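You operate a simulated robot arm through the tools that you are given. There is no shell and no other tool.

The job below is to be done with a simulated robot arm. You get a single attempt, and the scene is never put back.

JOB
Fill the tall jar with rice to the 300 ml line and put its lid on.
Fine: pour through the funnel; put packet and funnel back. Set down upright: what you pick out.
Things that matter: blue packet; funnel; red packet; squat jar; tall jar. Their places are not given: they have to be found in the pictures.

Only the result counts: the job must be done as asked and must still hold three seconds after the hand-in. Knocking over, shifting, dropping, spilling or breaking anything else fails it. A push-on lid holds only when it is set on centred and level and pressed home; a screw cap is set on level and turned clockwise until tight.

ROBOT AND FRAMES
A 7-joint arm with a three-finger gripper, fixed in place. Base frame: the origin is on the floor under the middle of its stand, x ahead of it, y to its left, z up; the work surface is at about z = 0.92. Units: m, degrees, N and s.
It reaches about 1.342 m from its shoulder. Its first joint turns from -166.0 to 166.0 degrees. Payload 2.69 kg.
The tool frame sits at the grasp point between the pads (the TCP): z along the fingers, y along the line on which they close. The tips reach 0.03 m beyond it. The gripper opens to 0.128 m; its body begins 0.117 m behind the TCP.
Orientation is that of the tool frame in the base frame, as a unit quaternion [x, y, z, w]. With the fingers straight down and closing along the base's y, the tool's x points along the base's -x, its y along +y and its z along -z.

CONTROLS
- The arm moves only by the tool arm_command. Its argument "series" is a list of rows, each a list of 7 numbers: the shift along the tool's x, y, z in m, then the turn, a rotation vector about the tool's x, y, z in degrees, then the gripper command, from -1 (shut) to 1 (fully open), values between in proportion. In form: [[tx, ty, tz, wx, wy, wz, hand], ...]. A call has 1 to 20 rows; each row shifts and turns the commanded pose from where the row before left it, along the tool's axes as they then stand. A row lasts 0.2 s, in which the tool goes at most 0.05 m and 8.6 degrees; a call with a longer step from one row to the next is refused whole, and so is a gripper value outside its range. A pose out of reach is approached as far as the arm can. The call stops where the force on the tool passes 40 N (or 10 N more than at its start, if that is more) or the arm is blocked; 0.2 s more then pass. The fingers move at their own pace (about 0.127 m/s each) and stop on an object; they squeeze with about 30 N. The grip force told is the motor's: it shows also when the fingers shut on nothing. Time passes only in rows, and 0.2 s behind the last, so rows that do not move let the fingers close. The reply holds the time, the measured pose of the TCP, the force on the tool along the base axes, the opening and the grip force, in the units named above and with some noise, with the torque about the TCP (base axes, N m) and any sound that the robot's microphone picked up.
- Cameras (640 x 400 px; columns grow to the right, rows downward): "scene" is fixed at [0.0387, 0.5102, 1.4893]; the picture's right is [-0.08, -1.00, 0.00], its down [-0.36, 0.03, -0.93] and it looks along [0.93, -0.07, -0.36] (base axes); focal length 293 px, centre (320, 200). "wrist" rides on the gripper at [0.058, 0.054, -0.131] in the tool frame; the picture's right is [-0.68, 0.74, 0.00], its down [-0.62, -0.57, -0.55] and it looks along [-0.40, -0.37, 0.84] (tool axes); focal length 234 px, centre (320, 200).
- get_image(camera): a new picture of that camera. It takes no simulated time.
- lift_body(by): moves the trunk up (or, below 0, down) by that many m; the arm rides with it, the base frame stays. It gives what a move gives, with no picture.
- measure_at(camera, pixels): for up to 12 pixels [column, row] of the newest picture of that camera ("zoom" is the newest enlarged one), the place [x, y, z] in the base frame of the surface seen there, good to about 0.002 m, but the place of the scene camera against the robot may be out by one fixed shift of up to 0.025 m in any direction. It takes no simulated time.
- close_up(camera, box): a new picture of the part [left, top, right, bottom] of that camera's present view, enlarged. It takes no simulated time.
- job_done(): hands the job in; it is judged then, once.

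Open the gripper and draw the arm clear of the work before you hand the job in, unless the task says otherwise.

The tools are called after "Call:" by a JSON object that holds its "api" and its "payload". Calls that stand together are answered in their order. arm_command: Moves the arm, as the interface text tells. Its arguments: {"type":"object","properties":{"series":{"type":"array"}},"required":["series"]} The other tools are called the same way: lift_body (by) moves the trunk up or down; get_image (camera) takes a picture; measure_at (camera, pixels) gives the place of the surface under pixels of a picture; close_up (camera, box) takes an enlarged picture of a part of a camera's view; job_done () hands the job in.

At the start:

```text
t: 0.0
eef_pos: [0.5917, 0.3688, 1.4526]
orientation: [0.0, 1.0, 0.001, 0.0]
wrist_force: [-0.6, -0.2, -0.2]
moment: [-0.03, 0.02, -0.01]
width: 0.128
grasp_force: 0.1
trunk travel left (down, up): [-0.15, 0.2]
```

scene: 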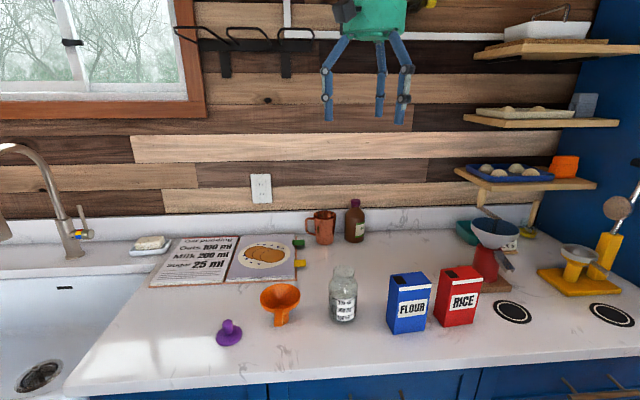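
wrist: 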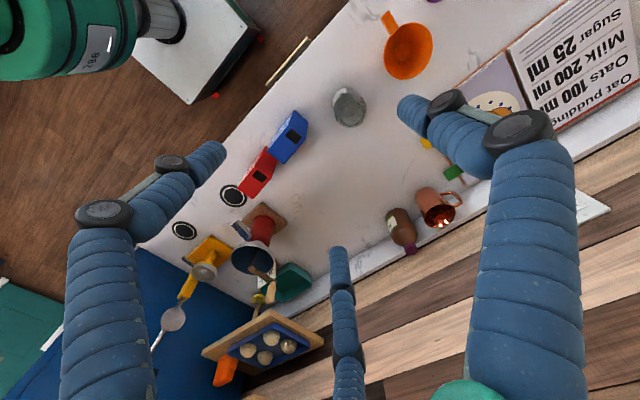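

I see the flour (blue) and rice (red) packets near (407,303) and (458,296), the jar at (343,295), the funnel at (280,300) and a purple thing at (229,332). I'll enlarge these parts for detail.

Call:
{"api": "close_up", "payload": {"camera": "scene", "box": [200, 250, 360, 350]}}

Call:
{"api": "close_up", "payload": {"camera": "scene", "box": [360, 245, 520, 345]}}

Call:
{"api": "get_image", "payload": {"camera": "scene"}}

Call:
{"api": "get_image", "payload": {"camera": "wrist"}}

```text
4.00 times, centred on (280, 300) of scene
```

zoom: 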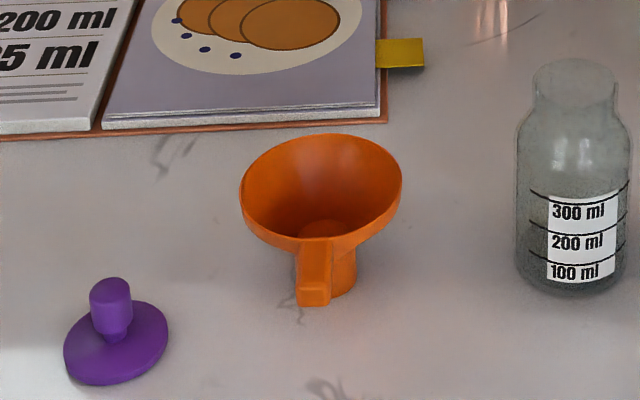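

```text
4.00 times, centred on (440, 295) of scene
```

zoom: 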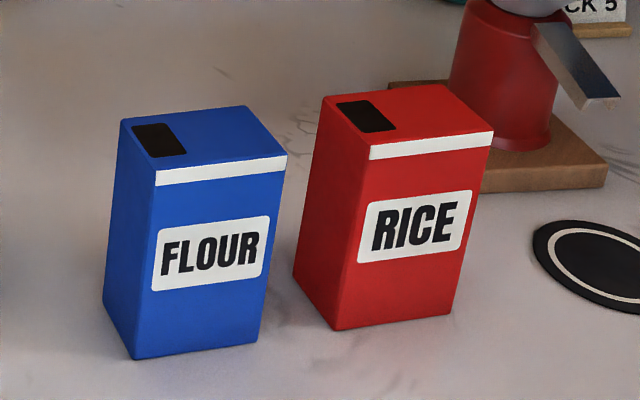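

```text
taken
```

scene: 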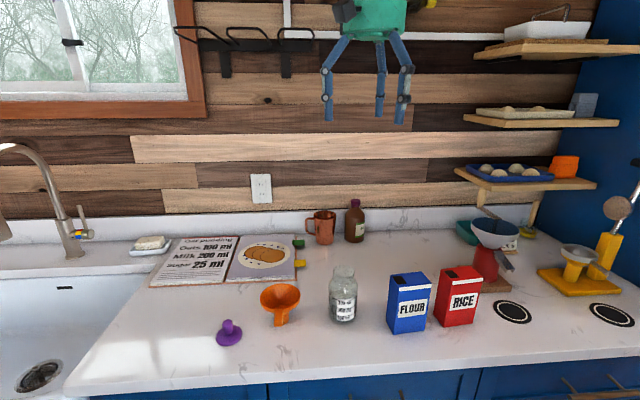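

```text
taken
```

wrist: 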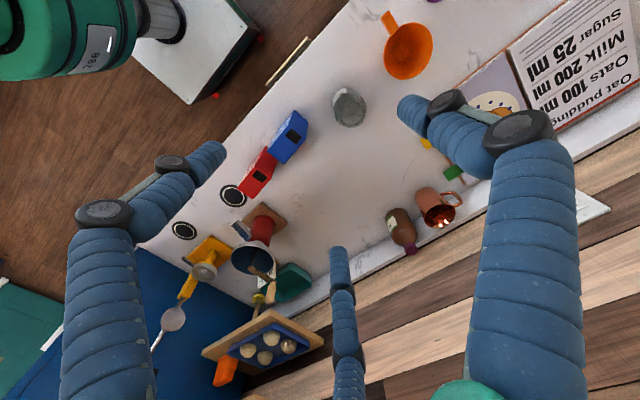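

The zoom shows one clear jar with 100/200/300 ml lines, but a tall and a squat jar are named. I look closer at the rest of the counter, the shelves and the copper mug/bottle area.

Call:
{"api": "close_up", "payload": {"camera": "scene", "box": [280, 180, 440, 280]}}

Call:
{"api": "close_up", "payload": {"camera": "scene", "box": [440, 150, 640, 275]}}

Call:
{"api": "close_up", "payload": {"camera": "scene", "box": [440, 0, 640, 125]}}

Call:
{"api": "close_up", "payload": {"camera": "scene", "box": [480, 220, 640, 320]}}

Call:
{"api": "close_up", "payload": {"camera": "scene", "box": [0, 200, 320, 400]}}

Call:
{"api": "close_up", "payload": {"camera": "scene", "box": [320, 255, 370, 335]}}

Call:
{"api": "close_up", "payload": {"camera": "wrist", "box": [220, 0, 480, 160]}}

Call:
{"api": "close_up", "payload": {"camera": "wrist", "box": [120, 160, 340, 300]}}

```text
4.00 times, centred on (360, 230) of scene
```

zoom: 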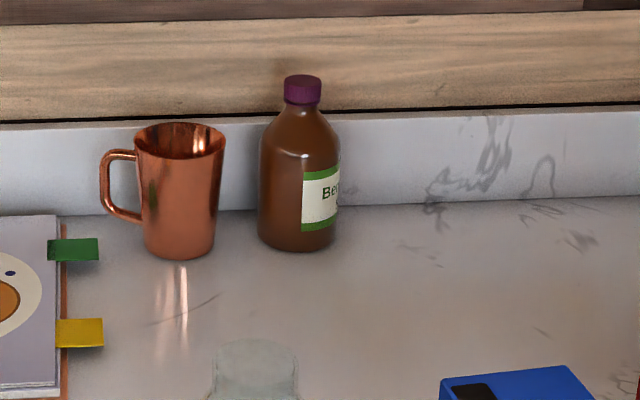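

```text
3.20 times, centred on (540, 212) of scene
```

zoom: 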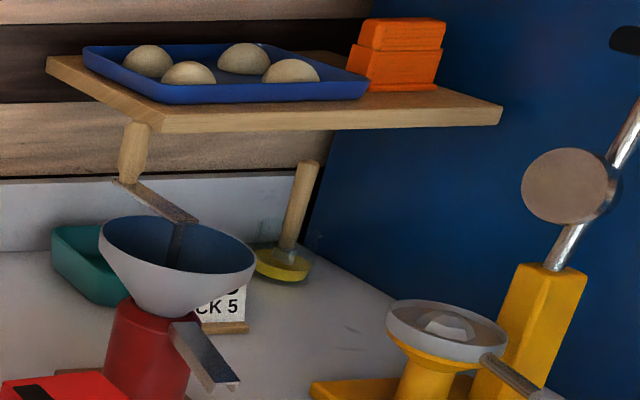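

```text
3.20 times, centred on (540, 62) of scene
```

zoom: 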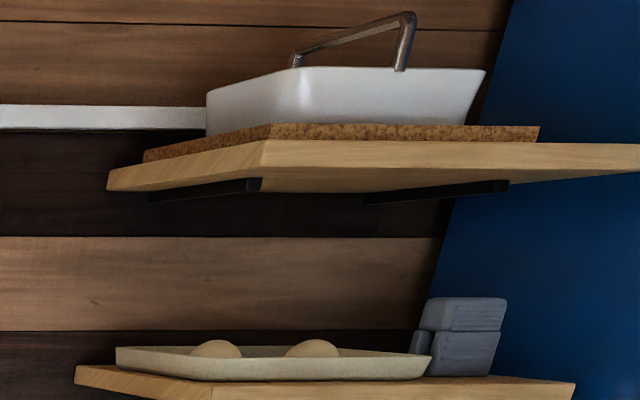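

```text
4.00 times, centred on (560, 270) of scene
```

zoom: 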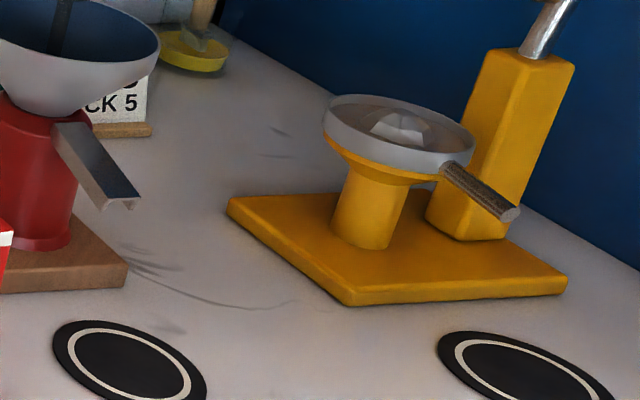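

```text
2.00 times, centred on (160, 300) of scene
```

zoom: 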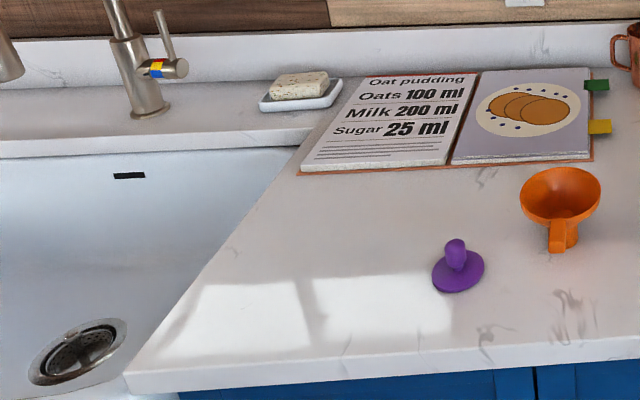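

```text
5.00 times, centred on (345, 295) of scene
```

zoom: 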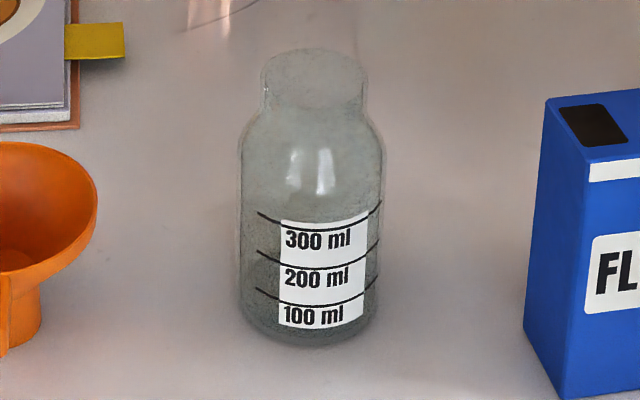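

```text
2.46 times, centred on (350, 80) of wrist
```

zoom: 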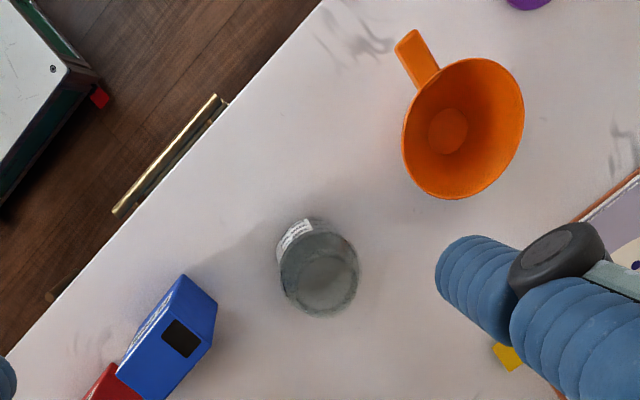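

```text
2.86 times, centred on (230, 230) of wrist
```

zoom: 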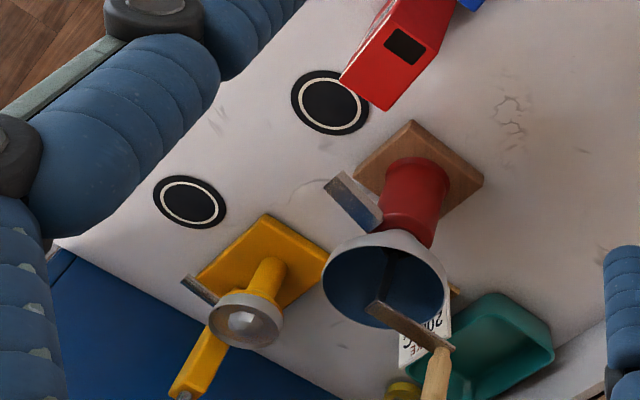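

I measure key points: jar rim/bottom, funnel rim/stem, purple lid, packets' corners and the counter, using the fresh scene picture.

Call:
{"api": "measure_at", "payload": {"camera": "scene", "pixels": [[343, 268], [343, 300], [343, 322], [280, 295], [281, 323], [229, 324], [229, 340], [300, 340], [400, 340], [262, 297], [298, 293], [343, 280]]}}

Call:
{"api": "measure_at", "payload": {"camera": "scene", "pixels": [[390, 276], [421, 272], [431, 284], [398, 289], [400, 280], [441, 271], [471, 267], [483, 278], [450, 284], [451, 274], [394, 333], [445, 326]]}}

Call:
{"api": "measure_at", "payload": {"camera": "wrist", "pixels": [[349, 108], [345, 90], [407, 50], [390, 20], [292, 139], [289, 125], [262, 177], [257, 160], [340, 180], [300, 105], [403, 54], [350, 118]]}}

```text
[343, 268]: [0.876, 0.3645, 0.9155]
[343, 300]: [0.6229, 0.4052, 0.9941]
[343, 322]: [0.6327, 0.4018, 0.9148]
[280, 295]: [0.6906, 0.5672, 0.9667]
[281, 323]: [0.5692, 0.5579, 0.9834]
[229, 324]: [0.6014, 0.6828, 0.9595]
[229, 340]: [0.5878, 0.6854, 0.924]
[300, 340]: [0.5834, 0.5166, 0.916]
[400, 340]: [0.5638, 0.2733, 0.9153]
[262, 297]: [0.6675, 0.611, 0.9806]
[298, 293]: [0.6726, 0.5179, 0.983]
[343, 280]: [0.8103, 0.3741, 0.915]
```

```text
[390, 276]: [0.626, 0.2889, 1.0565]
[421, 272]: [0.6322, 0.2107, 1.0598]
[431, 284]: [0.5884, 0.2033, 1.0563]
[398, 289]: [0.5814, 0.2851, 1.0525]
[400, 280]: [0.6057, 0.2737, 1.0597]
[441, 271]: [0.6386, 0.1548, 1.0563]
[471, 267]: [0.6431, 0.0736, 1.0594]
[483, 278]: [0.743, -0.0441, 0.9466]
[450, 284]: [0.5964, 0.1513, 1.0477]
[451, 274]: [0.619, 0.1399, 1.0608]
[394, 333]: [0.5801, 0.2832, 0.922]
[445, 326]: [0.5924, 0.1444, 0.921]
```

```text
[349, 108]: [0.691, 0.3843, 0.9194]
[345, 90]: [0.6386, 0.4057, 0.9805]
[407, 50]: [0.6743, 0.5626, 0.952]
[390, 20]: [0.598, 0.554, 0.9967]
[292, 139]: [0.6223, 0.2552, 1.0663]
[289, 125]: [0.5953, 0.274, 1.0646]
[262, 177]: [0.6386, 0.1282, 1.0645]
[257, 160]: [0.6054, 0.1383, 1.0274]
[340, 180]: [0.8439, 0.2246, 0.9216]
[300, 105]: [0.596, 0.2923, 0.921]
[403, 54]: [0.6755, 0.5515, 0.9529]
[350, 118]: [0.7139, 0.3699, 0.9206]
```

The clear jar at (343,295) seems about 0.14 m tall and 0.076 m wide; no second jar is visible yet, and the fingers hide parts of the wrist view. I move the arm over the left/front of the work and look again.

Call:
{"api": "arm_command", "payload": {"series": [[0.0107, 0.0238, 0.025, 0, 0, 0, 1], [0.0107, 0.0238, 0.025, 0, 0, 0, 1], [0.0107, 0.0238, 0.025, 0, 0, 0, 1], [0.0107, 0.0238, 0.025, 0, 0, 0, 1], [0.0107, 0.0238, 0.025, 0, 0, 0, 1], [0.0107, 0.0238, 0.025, 0, 0, 0, 1]]}}

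Call:
{"api": "get_image", "payload": {"camera": "wrist"}}

Call:
{"api": "get_image", "payload": {"camera": "scene"}}

```text
t: 1.4
eef_pos: [0.5278, 0.5141, 1.3044]
orientation: [0.0, 1.0, 0.0, 0.0]
wrist_force: [-0.1, 0.5, -0.1]
moment: [0.03, -0.01, 0.0]
width: 0.1279
grasp_force: 0.0
trunk travel left (down, up): [-0.15, 0.2]
```

```text
taken
```

wrist: 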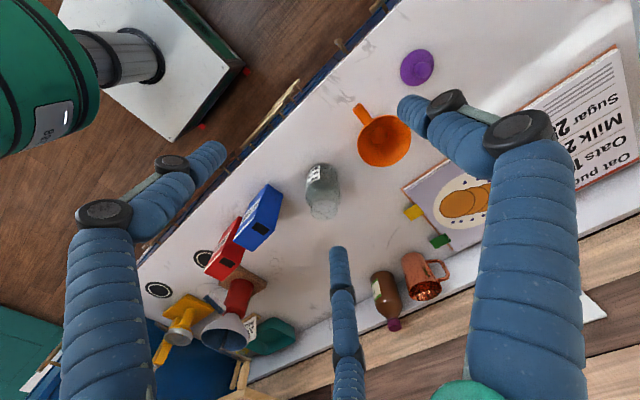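

```text
taken
```

scene: 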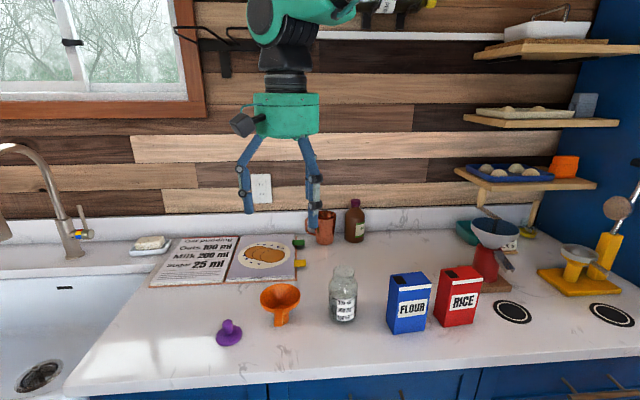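

The wrist picture now shows the jar at (322,190), funnel (385,138), lid (417,67) and packets (258,217), (225,248). I enlarge the jar and the packets for detail.

Call:
{"api": "close_up", "payload": {"camera": "wrist", "box": [270, 140, 370, 240]}}

Call:
{"api": "close_up", "payload": {"camera": "wrist", "box": [340, 40, 450, 180]}}

Call:
{"api": "close_up", "payload": {"camera": "wrist", "box": [190, 170, 300, 290]}}

Call:
{"api": "close_up", "payload": {"camera": "wrist", "box": [140, 230, 340, 380]}}

```text
4.00 times, centred on (320, 190) of wrist
```

zoom: 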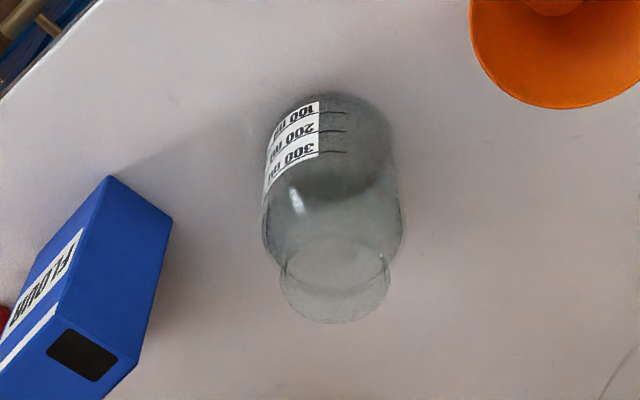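

```text
2.86 times, centred on (395, 110) of wrist
```

zoom: 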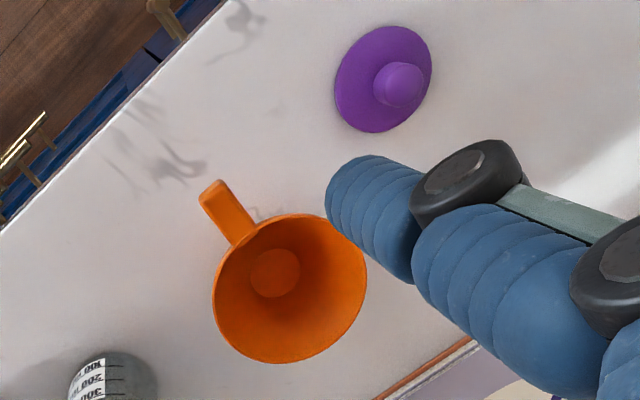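

```text
3.33 times, centred on (245, 230) of wrist
```

zoom: 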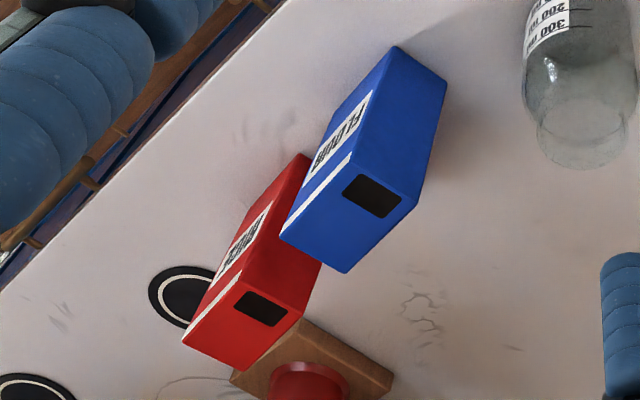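

```text
2.67 times, centred on (240, 305) of wrist
```

zoom: 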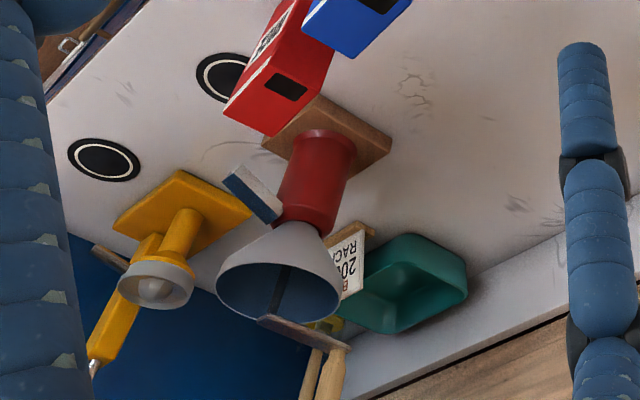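

Only one jar is seen so far; I turn the wrist 90° so its camera faces forward-left, to check the areas hidden by the fingers and beyond the scene view.

Call:
{"api": "arm_command", "payload": {"series": [[0, 0, -0.01, 0, 0, -8.2, 1], [0, 0, -0.01, 0, 0, -8.2, 1], [0, 0, -0.01, 0, 0, -8.2, 1], [0, 0, -0.01, 0, 0, -8.2, 1], [0, 0, -0.01, 0, 0, -8.2, 1], [0, 0, -0.01, 0, 0, -8.2, 1], [0, 0, -0.01, 0, 0, -8.2, 1], [0, 0, -0.01, 0, 0, -8.2, 1], [0, 0, -0.01, 0, 0, -8.2, 1], [0, 0, -0.01, 0, 0, -8.2, 1], [0, 0, -0.01, 0, 0, -8, 1]]}}

Call:
{"api": "get_image", "payload": {"camera": "wrist"}}

```text
t: 3.8
eef_pos: [0.5265, 0.5116, 1.4133]
orientation: [0.708, -0.706, 0.0, 0.0]
wrist_force: [0.1, 0.5, -0.2]
moment: [-0.02, 0.01, 0.01]
width: 0.1281
grasp_force: 0.0
trunk travel left (down, up): [-0.15, 0.2]
```

```text
taken
```

wrist: 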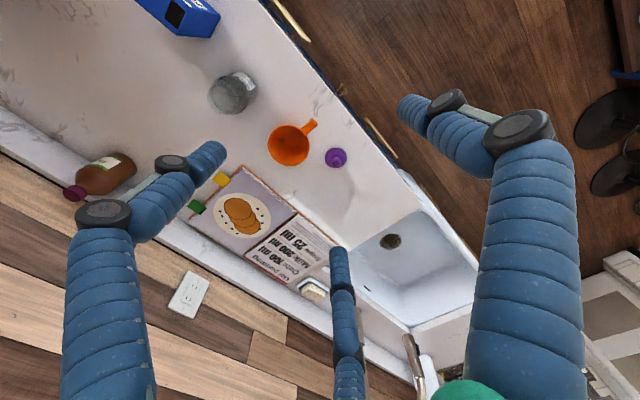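

No second jar on the left either, only the sink, soap and book; the clear jar with the ml lines must be the tall one. I turn the wrist back and lower it a little to measure funnel, jar, lid and packets accurately with the wrist camera.

Call:
{"api": "arm_command", "payload": {"series": [[0, 0, 0.01, 0, 0, 8.2, 1], [0, 0, 0.01, 0, 0, 8.2, 1], [0, 0, 0.01, 0, 0, 8.2, 1], [0, 0, 0.01, 0, 0, 8.2, 1], [0, 0, 0.01, 0, 0, 8.2, 1], [0, 0, 0.01, 0, 0, 8.2, 1], [0, 0, 0.01, 0, 0, 8.2, 1], [0, 0, 0.01, 0, 0, 8.2, 1], [0, 0, 0.01, 0, 0, 8.2, 1], [0, 0, 0.01, 0, 0, 8.2, 1], [0, 0, 0.01, 0, 0, 8, 1], [0.01, 0.04, 0.02, 0, 0, 0, 1], [0.01, 0.04, 0.02, 0, 0, 0, 1], [0.01, 0.04, 0.0, 0, 0, 0, 1]]}}

Call:
{"api": "get_image", "payload": {"camera": "wrist"}}

Call:
{"api": "close_up", "payload": {"camera": "scene", "box": [200, 60, 360, 260]}}

```text
t: 6.8
eef_pos: [0.4968, 0.6326, 1.2623]
orientation: [0.0, 1.0, 0.0, 0.0]
wrist_force: [0.2, 1.0, 0.0]
moment: [0.02, -0.02, 0.0]
width: 0.1279
grasp_force: 0.0
trunk travel left (down, up): [-0.15, 0.2]
```

```text
taken
```

wrist: 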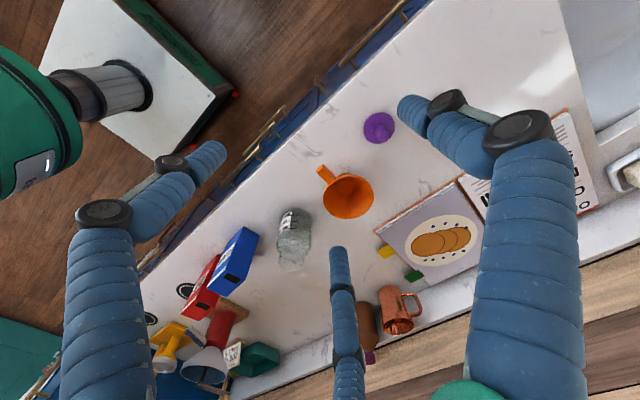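

```text
2.00 times, centred on (280, 160) of scene
```

zoom: 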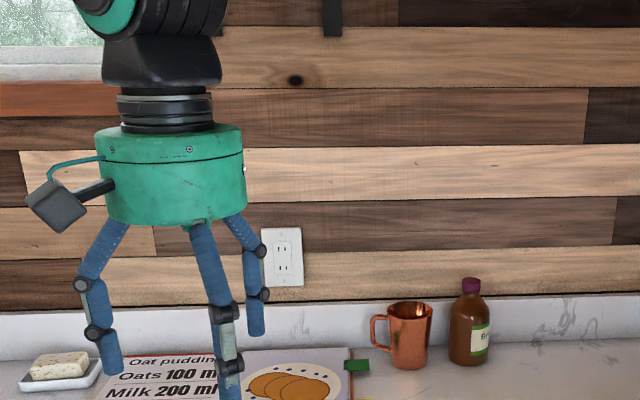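

Funnel now at (347,195), lid (379,127), jar (293,240) in the wrist picture. I measure points on funnel rim/handle, lid, finger tips, and take enlarged views.

Call:
{"api": "measure_at", "payload": {"camera": "wrist", "pixels": [[212, 152], [408, 107], [338, 258], [323, 172], [334, 183], [372, 190], [326, 205], [350, 178], [346, 217], [379, 127], [381, 123], [365, 130]]}}

Call:
{"api": "close_up", "payload": {"camera": "wrist", "box": [300, 100, 420, 230]}}

```text
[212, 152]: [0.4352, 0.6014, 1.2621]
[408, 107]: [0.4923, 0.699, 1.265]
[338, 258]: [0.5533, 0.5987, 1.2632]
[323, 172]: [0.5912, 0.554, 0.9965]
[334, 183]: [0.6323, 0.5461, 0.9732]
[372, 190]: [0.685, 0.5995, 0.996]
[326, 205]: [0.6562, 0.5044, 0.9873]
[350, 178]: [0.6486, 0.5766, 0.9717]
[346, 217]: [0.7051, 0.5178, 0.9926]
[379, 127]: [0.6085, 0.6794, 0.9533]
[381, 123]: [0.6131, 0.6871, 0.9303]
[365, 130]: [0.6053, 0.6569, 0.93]
```

```text
3.08 times, centred on (360, 165) of wrist
```

zoom: 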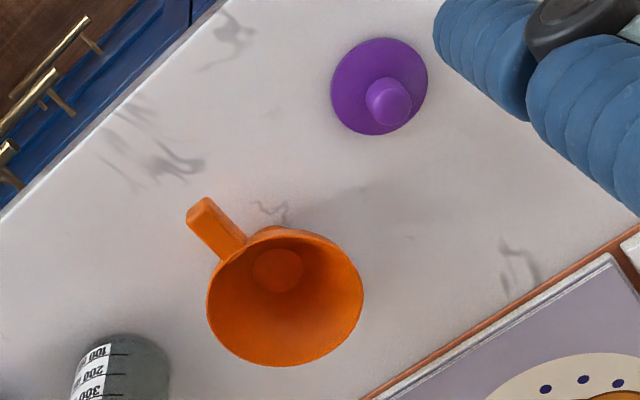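

The tips sit at tool (+0.06,-0.03), (0,+0.066), (-0.06,-0.03), so it looks like a radial three-finger hand. I test half-closing and full closing in free air to learn how they move.

Call:
{"api": "arm_command", "payload": {"series": [[0, 0, 0, 0, 0, 0, 0], [0, 0, 0, 0, 0, 0, 0], [0, 0, 0, 0, 0, 0, 0], [0, 0, 0, 0, 0, 0, 0]]}}

Call:
{"api": "get_image", "payload": {"camera": "wrist"}}

Call:
{"api": "close_up", "payload": {"camera": "scene", "box": [200, 100, 360, 300]}}

```text
t: 7.8
eef_pos: [0.4969, 0.6319, 1.2634]
orientation: [0.0, 1.0, 0.0, 0.0]
wrist_force: [0.8, 0.7, -0.1]
moment: [-0.03, 0.02, -0.03]
width: 0.0642
grasp_force: 0.1
trunk travel left (down, up): [-0.15, 0.2]
```

```text
taken
```

wrist: 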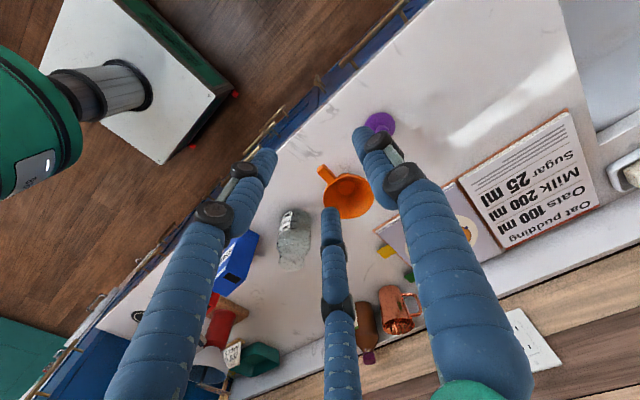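

```text
2.00 times, centred on (280, 200) of scene
```

zoom: 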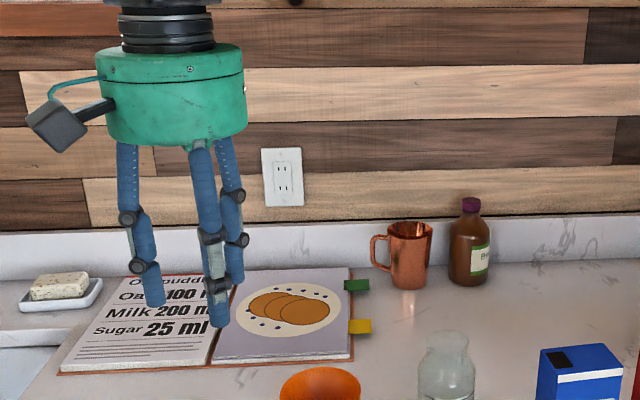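

The half-closed fingers seem to converge; I measure tip positions at (268,157), (361,135), (329,214), then close fully and measure again.

Call:
{"api": "measure_at", "payload": {"camera": "wrist", "pixels": [[267, 155], [361, 134], [329, 213], [265, 152], [358, 131], [329, 210]]}}

Call:
{"api": "arm_command", "payload": {"series": [[0, 0, 0, 0, 0, 0, -1], [0, 0, 0, 0, 0, 0, -1], [0, 0, 0, 0, 0, 0, -1], [0, 0, 0, 0, 0, 0, -1]]}}

Call:
{"api": "get_image", "payload": {"camera": "wrist"}}

Call:
{"api": "close_up", "payload": {"camera": "scene", "box": [200, 100, 360, 300]}}

```text
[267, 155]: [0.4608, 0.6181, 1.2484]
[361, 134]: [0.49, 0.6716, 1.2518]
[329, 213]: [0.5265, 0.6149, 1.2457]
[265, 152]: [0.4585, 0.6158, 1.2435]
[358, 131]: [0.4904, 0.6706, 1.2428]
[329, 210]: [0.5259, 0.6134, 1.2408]
```

```text
t: 8.8
eef_pos: [0.4989, 0.632, 1.2626]
orientation: [0.0, 1.0, 0.0, 0.0]
wrist_force: [0.2, -0.3, 0.2]
moment: [0.02, 0.01, -0.01]
width: 0.002
grasp_force: 30.3
trunk travel left (down, up): [-0.15, 0.2]
```

```text
taken
```

wrist: 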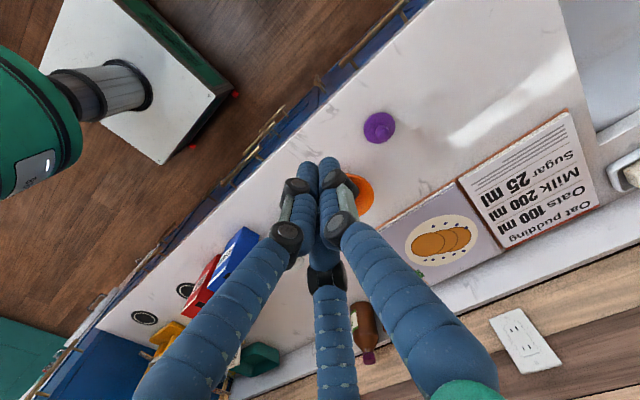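

```text
2.00 times, centred on (280, 200) of scene
```

zoom: 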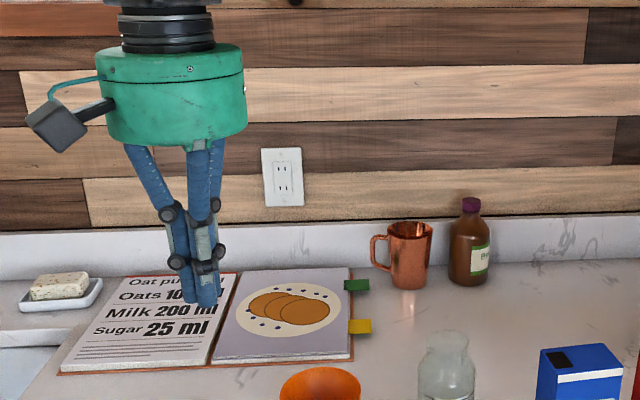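

The three fingers converge radially on the tool axis, which suits round things and box faces. I open again, go above the funnel and tilt the tool 33° so the wrist camera looks straight down, for accurate top views.

Call:
{"api": "arm_command", "payload": {"series": [[-0.032, -0.0154, 0.008, 0, 0, 0, 1], [-0.032, -0.0154, 0.008, 0, 0, 0, 1], [-0.032, -0.0154, 0.008, 0, 0, 0, 1], [-0.032, -0.0154, 0.008, 0, 0, 0, 1], [-0.032, -0.0154, 0.008, 0, 0, 0, 1], [0, 0, 0, -5.6, 6.05, 0, 1], [0, 0, 0, -5.6, 6.05, 0, 1], [0, 0, 0, -5.6, 6.05, 0, 1], [0, 0, 0, -5.6, 6.05, 0, 1], [0, 0, 0, 0, 0, 0, 1]]}}

Call:
{"api": "get_image", "payload": {"camera": "wrist"}}

Call:
{"api": "get_image", "payload": {"camera": "scene"}}

```text
t: 11.0
eef_pos: [0.6584, 0.5538, 1.2237]
orientation: [0.0, 0.959, 0.193, -0.208]
wrist_force: [0.8, -0.5, -0.9]
moment: [0.08, 0.04, 0.0]
width: 0.1279
grasp_force: 0.0
trunk travel left (down, up): [-0.15, 0.2]
```

```text
taken
```

wrist: 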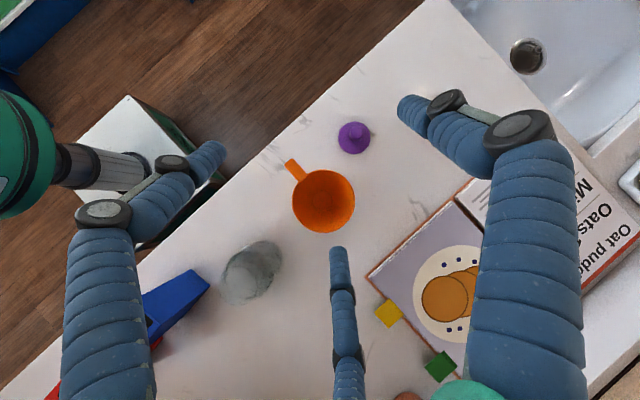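

```text
taken
```

scene: 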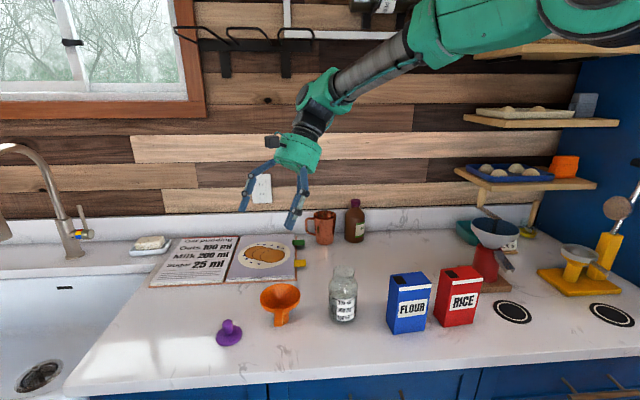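

The camera now looks straight down with the funnel at (323,200). I enlarge it and the lid and measure rim, handle and knob points.

Call:
{"api": "close_up", "payload": {"camera": "wrist", "box": [270, 110, 390, 240]}}

Call:
{"api": "measure_at", "payload": {"camera": "wrist", "pixels": [[294, 200], [353, 200], [323, 230], [323, 171], [288, 163], [294, 172], [300, 180], [354, 138], [323, 195], [318, 197], [362, 131], [250, 220]]}}

```text
3.08 times, centred on (330, 175) of wrist
```

zoom: 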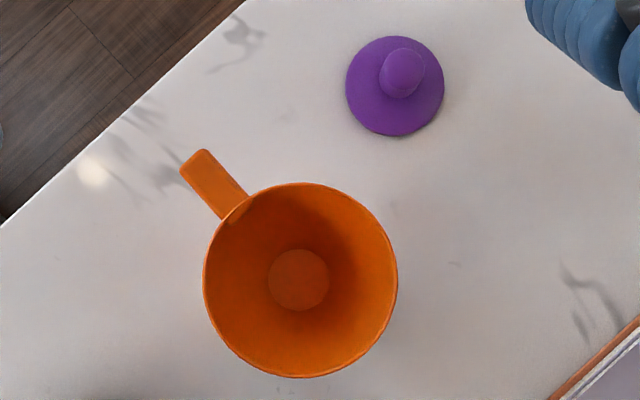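

```text
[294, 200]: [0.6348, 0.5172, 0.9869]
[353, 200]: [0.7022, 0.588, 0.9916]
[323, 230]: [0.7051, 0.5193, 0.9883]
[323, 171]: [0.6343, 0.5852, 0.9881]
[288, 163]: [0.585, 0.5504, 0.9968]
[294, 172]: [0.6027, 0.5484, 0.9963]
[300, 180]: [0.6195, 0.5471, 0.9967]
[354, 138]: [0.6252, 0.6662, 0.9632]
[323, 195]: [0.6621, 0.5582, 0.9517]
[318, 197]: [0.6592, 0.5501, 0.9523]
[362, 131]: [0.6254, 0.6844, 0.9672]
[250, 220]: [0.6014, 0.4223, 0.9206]
```

Funnel: rim radius ≈0.052 centred near (0.670, 0.5515), rim top z≈0.9965, handle toward -x; lid knob near (0.625,0.68,0.967). Next I go above the jar with the same tilt for its top view.

Call:
{"api": "arm_command", "payload": {"series": [[0.0034, -0.0393, -0.0157, 0, 0, 0, 1], [0.0034, -0.0393, -0.0157, 0, 0, 0, 1], [0.0034, -0.0393, -0.0157, 0, 0, 0, 1], [0.0034, -0.0393, -0.0157, 0, 0, 0, 1], [0, 0, 0, 0, 0, 0, 1]]}}

Call:
{"api": "get_image", "payload": {"camera": "wrist"}}

Call:
{"api": "close_up", "payload": {"camera": "wrist", "box": [260, 140, 380, 260]}}

```text
t: 12.2
eef_pos: [0.6586, 0.3868, 1.2255]
orientation: [0.001, 0.959, 0.193, -0.207]
wrist_force: [-1.2, -0.8, -0.1]
moment: [0.07, 0.0, 0.0]
width: 0.1279
grasp_force: 0.0
trunk travel left (down, up): [-0.15, 0.2]
```

```text
taken
```

wrist: 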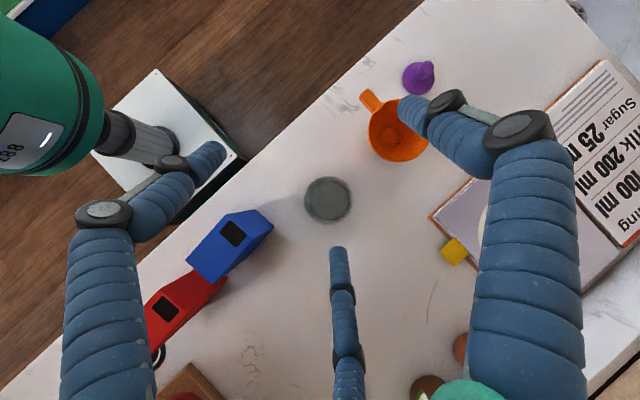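

```text
3.33 times, centred on (320, 200) of wrist
```

zoom: 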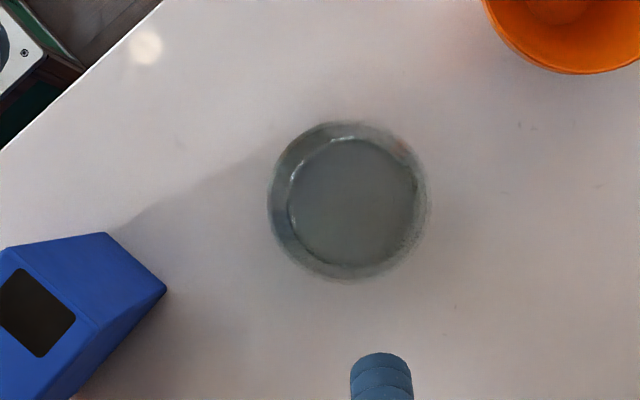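

The jar mouth appears as an inner ring at about (329,200). I zoom more and measure candidates on the rim, plus the flour's hole corners and the counter.

Call:
{"api": "close_up", "payload": {"camera": "wrist", "box": [288, 175, 368, 225]}}

Call:
{"api": "measure_at", "payload": {"camera": "zoom", "pixels": [[320, 200], [250, 100], [330, 60], [180, 200], [480, 200], [330, 340], [200, 190], [345, 80], [470, 250], [250, 300]]}}

```text
8.00 times, centred on (328, 200) of wrist
```

zoom: 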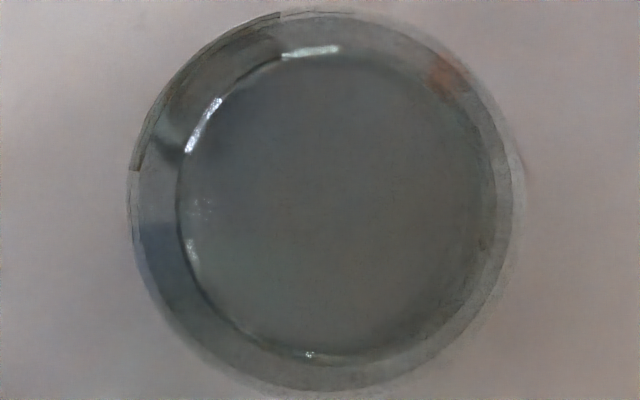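

```text
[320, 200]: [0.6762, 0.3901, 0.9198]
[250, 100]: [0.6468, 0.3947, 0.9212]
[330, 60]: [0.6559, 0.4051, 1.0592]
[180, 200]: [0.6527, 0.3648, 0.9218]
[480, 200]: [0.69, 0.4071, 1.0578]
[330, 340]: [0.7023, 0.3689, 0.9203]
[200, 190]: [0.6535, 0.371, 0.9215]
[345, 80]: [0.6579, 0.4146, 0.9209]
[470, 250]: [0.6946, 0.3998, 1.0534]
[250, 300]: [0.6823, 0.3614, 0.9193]
```

Rim hits at z≈1.058 put the jar mouth centre near (0.674, 0.389). I centre the camera exactly above it and lower 5 cm to check the mouth's circle and diameter.

Call:
{"api": "arm_command", "payload": {"series": [[-0.01505, -0.00455, 0.02065, 0, 0, 0, 1], [-0.01505, -0.00455, 0.02065, 0, 0, 0, 1], [0, 0, 0, 0, 0, 0, 1]]}}

Call:
{"api": "close_up", "payload": {"camera": "wrist", "box": [280, 175, 360, 225]}}

Call:
{"api": "measure_at", "payload": {"camera": "zoom", "pixels": [[320, 200], [320, 30], [320, 370], [150, 200], [490, 200], [150, 100], [490, 300], [480, 100], [160, 300]]}}

```text
t: 13.0
eef_pos: [0.6681, 0.3946, 1.1749]
orientation: [0.0, 0.959, 0.193, -0.209]
wrist_force: [0.1, 0.3, 0.1]
moment: [-0.01, 0.05, 0.02]
width: 0.1279
grasp_force: 0.1
trunk travel left (down, up): [-0.15, 0.2]
```

```text
8.00 times, centred on (320, 200) of wrist
```

zoom: 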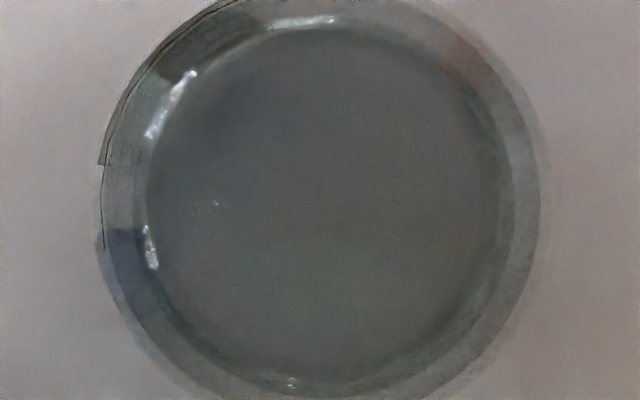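

```text
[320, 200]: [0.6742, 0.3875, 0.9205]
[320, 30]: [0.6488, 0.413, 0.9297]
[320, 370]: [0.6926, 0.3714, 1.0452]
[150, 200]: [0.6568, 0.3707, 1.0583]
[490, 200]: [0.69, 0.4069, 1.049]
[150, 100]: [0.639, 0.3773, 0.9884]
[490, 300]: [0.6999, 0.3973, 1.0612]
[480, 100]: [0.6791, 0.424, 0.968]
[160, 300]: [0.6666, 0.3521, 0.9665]
```

The jar axis is about (0.6745, 0.388), mouth radius ≈0.0255, rim z≈1.06. Now I untilt, go above the funnel (0.670, 0.5515) and turn 30° so its handle (toward -x) falls between two fingers.

Call:
{"api": "arm_command", "payload": {"series": [[0.016, 0.0148, -0.0336, 0, 0, 0, 1], [0, 0, 0, 5.6, -6.05, 0, 1], [0, 0, 0, 5.6, -6.05, 0, 1], [0, 0, 0, 5.6, -6.05, 0, 1], [0, 0, 0, 5.6, -6.05, 0, 1], [-0.0005, 0.0393, 0, 0, 0, 0, 1], [-0.0005, 0.0393, 0, 0, 0, 0, 1], [-0.0005, 0.0393, 0, 0, 0, 0, 1], [-0.0005, 0.0393, 0, 0, 0, 0, 1], [0, 0, 0, 0, 0, -7.5, 1], [0, 0, 0, 0, 0, -7.5, 1], [0, 0, 0, 0, 0, -7.5, 1], [0, 0, 0, 0, 0, -7.5, 1], [0, 0, 0, 0, 0, 0, 1]]}}

Call:
{"api": "get_image", "payload": {"camera": "wrist"}}

Call:
{"api": "get_image", "payload": {"camera": "scene"}}

```text
t: 16.0
eef_pos: [0.6697, 0.5537, 1.2128]
orientation: [-0.26, 0.966, -0.001, 0.0]
wrist_force: [0.3, -0.4, -0.3]
moment: [0.03, -0.01, 0.02]
width: 0.1281
grasp_force: 0.1
trunk travel left (down, up): [-0.15, 0.2]
```

```text
taken
```

wrist: 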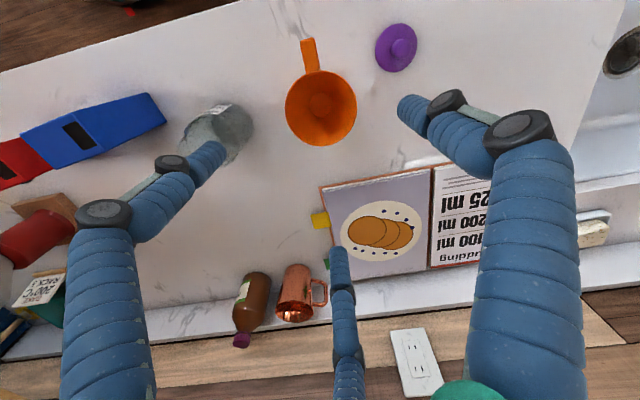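

```text
taken
```

scene: 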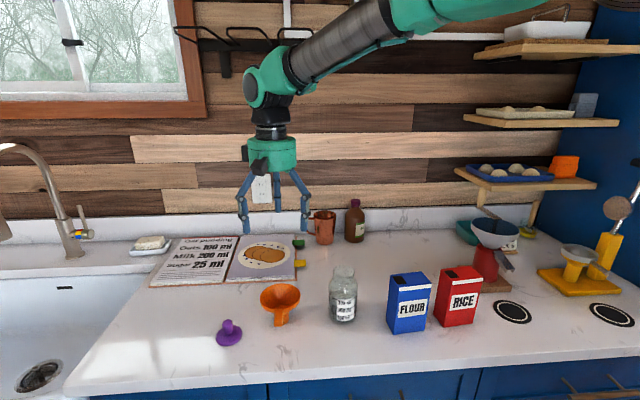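

The handle lies midway between two fingers, TCP is within 2 mm of the funnel axis. I correct and descend to z≈1.045 (tips just above the rim), then check.

Call:
{"api": "arm_command", "payload": {"series": [[0.00085, -0.00206, 0.04, 0, 0, 0, 1], [0, 0, 0.04, 0, 0, 0, 1], [0, 0, 0.04, 0, 0, 0, 1], [0, 0, 0.03, 0, 0, 0, 1], [0, 0, 0.018, 0, 0, 0, 1], [0, 0, 0, 0, 0, 0, 1]]}}

Call:
{"api": "get_image", "payload": {"camera": "wrist"}}

Call:
{"api": "close_up", "payload": {"camera": "scene", "box": [200, 200, 360, 300]}}

```text
t: 17.4
eef_pos: [0.67, 0.5507, 1.0461]
orientation: [-0.258, 0.966, 0.0, 0.001]
wrist_force: [0.6, -0.2, 0.8]
moment: [-0.02, -0.02, 0.0]
width: 0.128
grasp_force: 0.1
trunk travel left (down, up): [-0.15, 0.2]
```

```text
taken
```

wrist: 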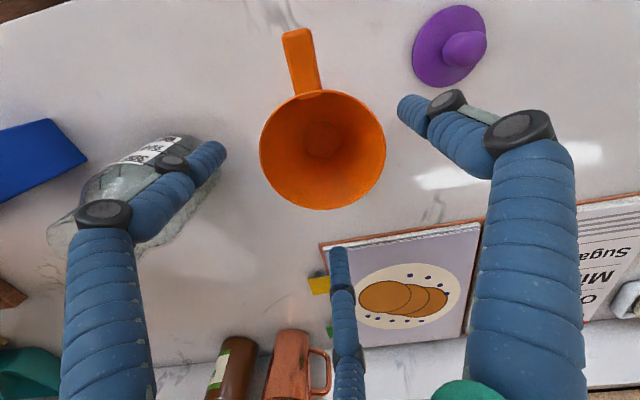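

```text
4.00 times, centred on (280, 250) of scene
```

zoom: 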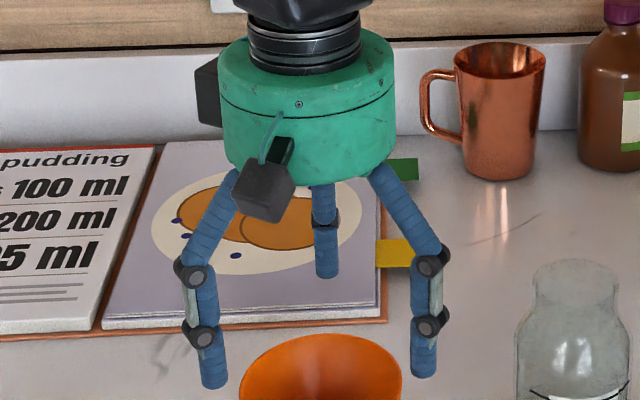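

The rim is inside the three tips. I descend to z≈0.988 and close on the rim.

Call:
{"api": "arm_command", "payload": {"series": [[0, 0, 0.02, 0, 0, 0, 1], [0, 0, 0.02, 0, 0, 0, 1], [0, 0, 0.018, 0, 0, 0, 1], [0, 0, 0, 0, 0, 0, 1]]}}

Call:
{"api": "get_image", "payload": {"camera": "wrist"}}

Call:
{"api": "close_up", "payload": {"camera": "scene", "box": [200, 230, 360, 330]}}

```text
t: 18.4
eef_pos: [0.6686, 0.5508, 0.9856]
orientation: [-0.26, 0.966, 0.0, 0.001]
wrist_force: [0.4, 0.1, -0.5]
moment: [-0.01, 0.0, 0.02]
width: 0.1283
grasp_force: 0.0
trunk travel left (down, up): [-0.15, 0.2]
```

```text
taken
```

wrist: 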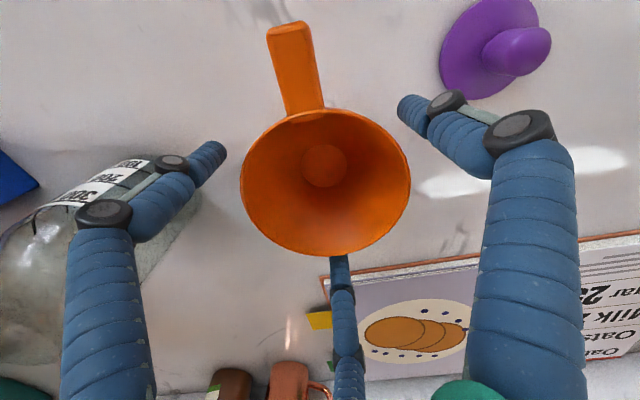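

```text
4.00 times, centred on (280, 280) of scene
```

zoom: 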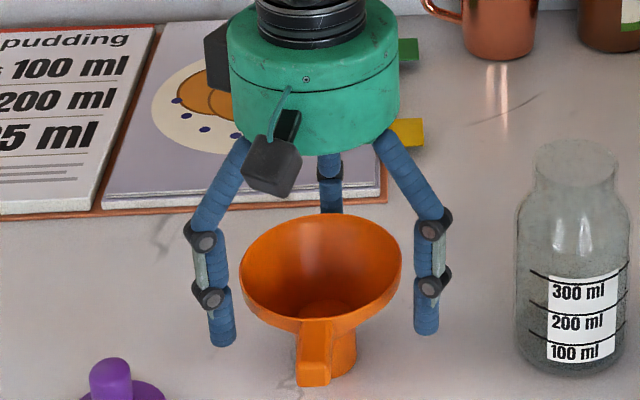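

All three fingers are around the rim with gaps. I close on it.

Call:
{"api": "arm_command", "payload": {"series": [[0, 0, 0, 0, 0, 0, -1], [0, 0, 0, 0, 0, 0, -1], [0, 0, 0, 0, 0, 0, -1], [0, 0, 0, 0, 0, 0, -1]]}}

Call:
{"api": "get_image", "payload": {"camera": "wrist"}}

Call:
{"api": "close_up", "payload": {"camera": "scene", "box": [200, 230, 360, 330]}}

```text
t: 19.4
eef_pos: [0.6679, 0.5501, 0.9876]
orientation: [-0.259, 0.966, 0.0, 0.0]
wrist_force: [-0.1, -0.8, 4.4]
moment: [-0.03, 0.06, -0.02]
width: 0.0994
grasp_force: 30.1
trunk travel left (down, up): [-0.15, 0.2]
```

```text
taken
```

wrist: 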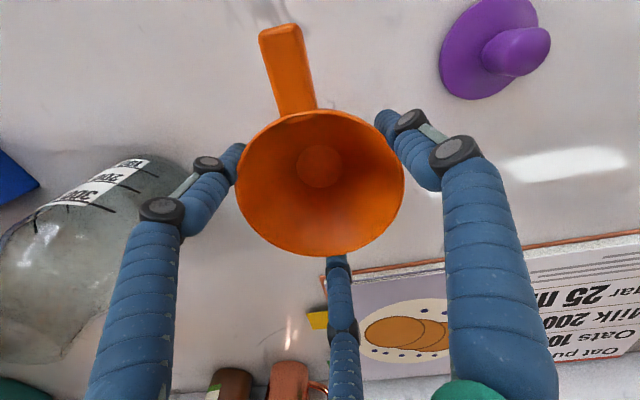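

```text
4.00 times, centred on (280, 280) of scene
```

zoom: 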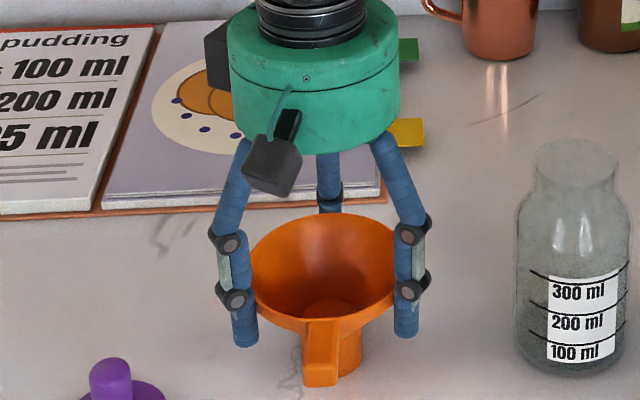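

Grip at width 0.099 on the rim. I lift 3 cm slowly and check that the funnel comes along level.

Call:
{"api": "arm_command", "payload": {"series": [[0, 0, -0.01, 0, 0, 0, -1], [0, 0, -0.02, 0, 0, 0, -1], [0, 0, -0.03, 0, 0, 0, -1], [0, 0, -0.04, 0, 0, 0, -1], [0, 0, 0, 0, 0, 0, -1]]}}

Call:
{"api": "close_up", "payload": {"camera": "scene", "box": [200, 180, 360, 330]}}

Call:
{"api": "get_image", "payload": {"camera": "wrist"}}

```text
t: 20.6
eef_pos: [0.6691, 0.5494, 1.0864]
orientation: [-0.259, 0.966, -0.001, 0.0]
wrist_force: [-0.7, -0.2, -0.1]
moment: [0.05, -0.06, 0.0]
width: 0.0991
grasp_force: 30.8
trunk travel left (down, up): [-0.15, 0.2]
```

```text
2.67 times, centred on (280, 255) of scene
```

zoom: 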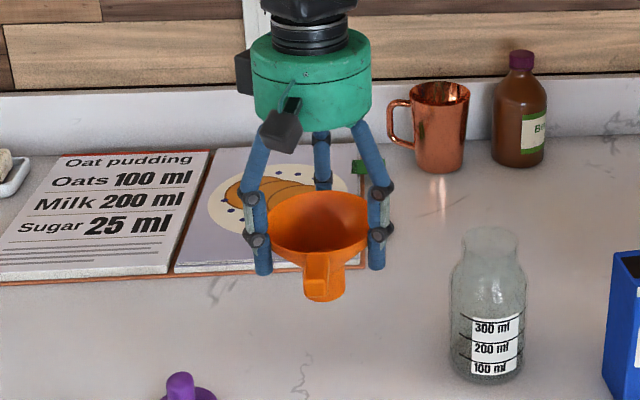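

```text
taken
```

wrist: 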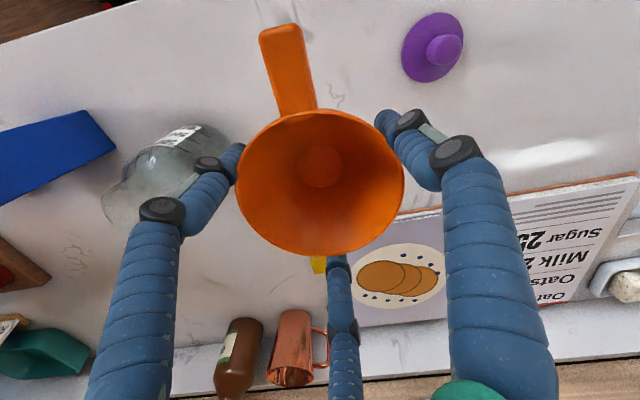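

The funnel hangs level in the hand. I measure rim points in the hand to find its axis relative to the TCP (0.669, 0.549), then raise it.

Call:
{"api": "measure_at", "payload": {"camera": "wrist", "pixels": [[241, 180], [401, 183], [318, 112], [322, 253], [262, 133], [380, 230], [262, 235], [380, 130], [319, 166], [285, 40]]}}

Call:
{"api": "close_up", "payload": {"camera": "scene", "box": [255, 235, 315, 310]}}

```text
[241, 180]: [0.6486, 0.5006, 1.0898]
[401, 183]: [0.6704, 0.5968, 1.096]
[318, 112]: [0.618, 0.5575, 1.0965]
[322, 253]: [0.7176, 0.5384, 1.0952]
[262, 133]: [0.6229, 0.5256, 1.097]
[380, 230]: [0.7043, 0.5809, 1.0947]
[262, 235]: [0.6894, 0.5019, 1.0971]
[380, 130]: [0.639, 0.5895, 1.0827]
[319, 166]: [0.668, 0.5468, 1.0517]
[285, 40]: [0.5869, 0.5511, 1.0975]
```

```text
5.33 times, centred on (285, 272) of scene
```

zoom: 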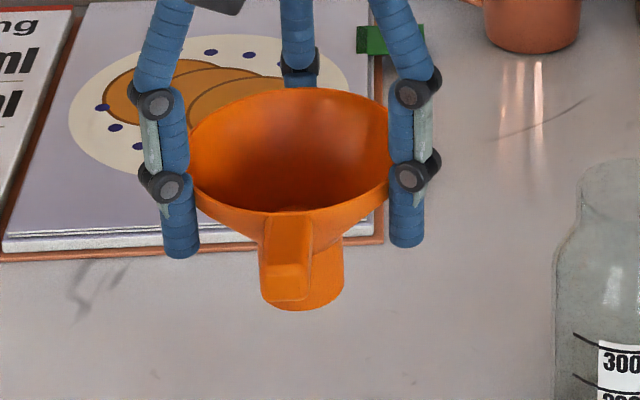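

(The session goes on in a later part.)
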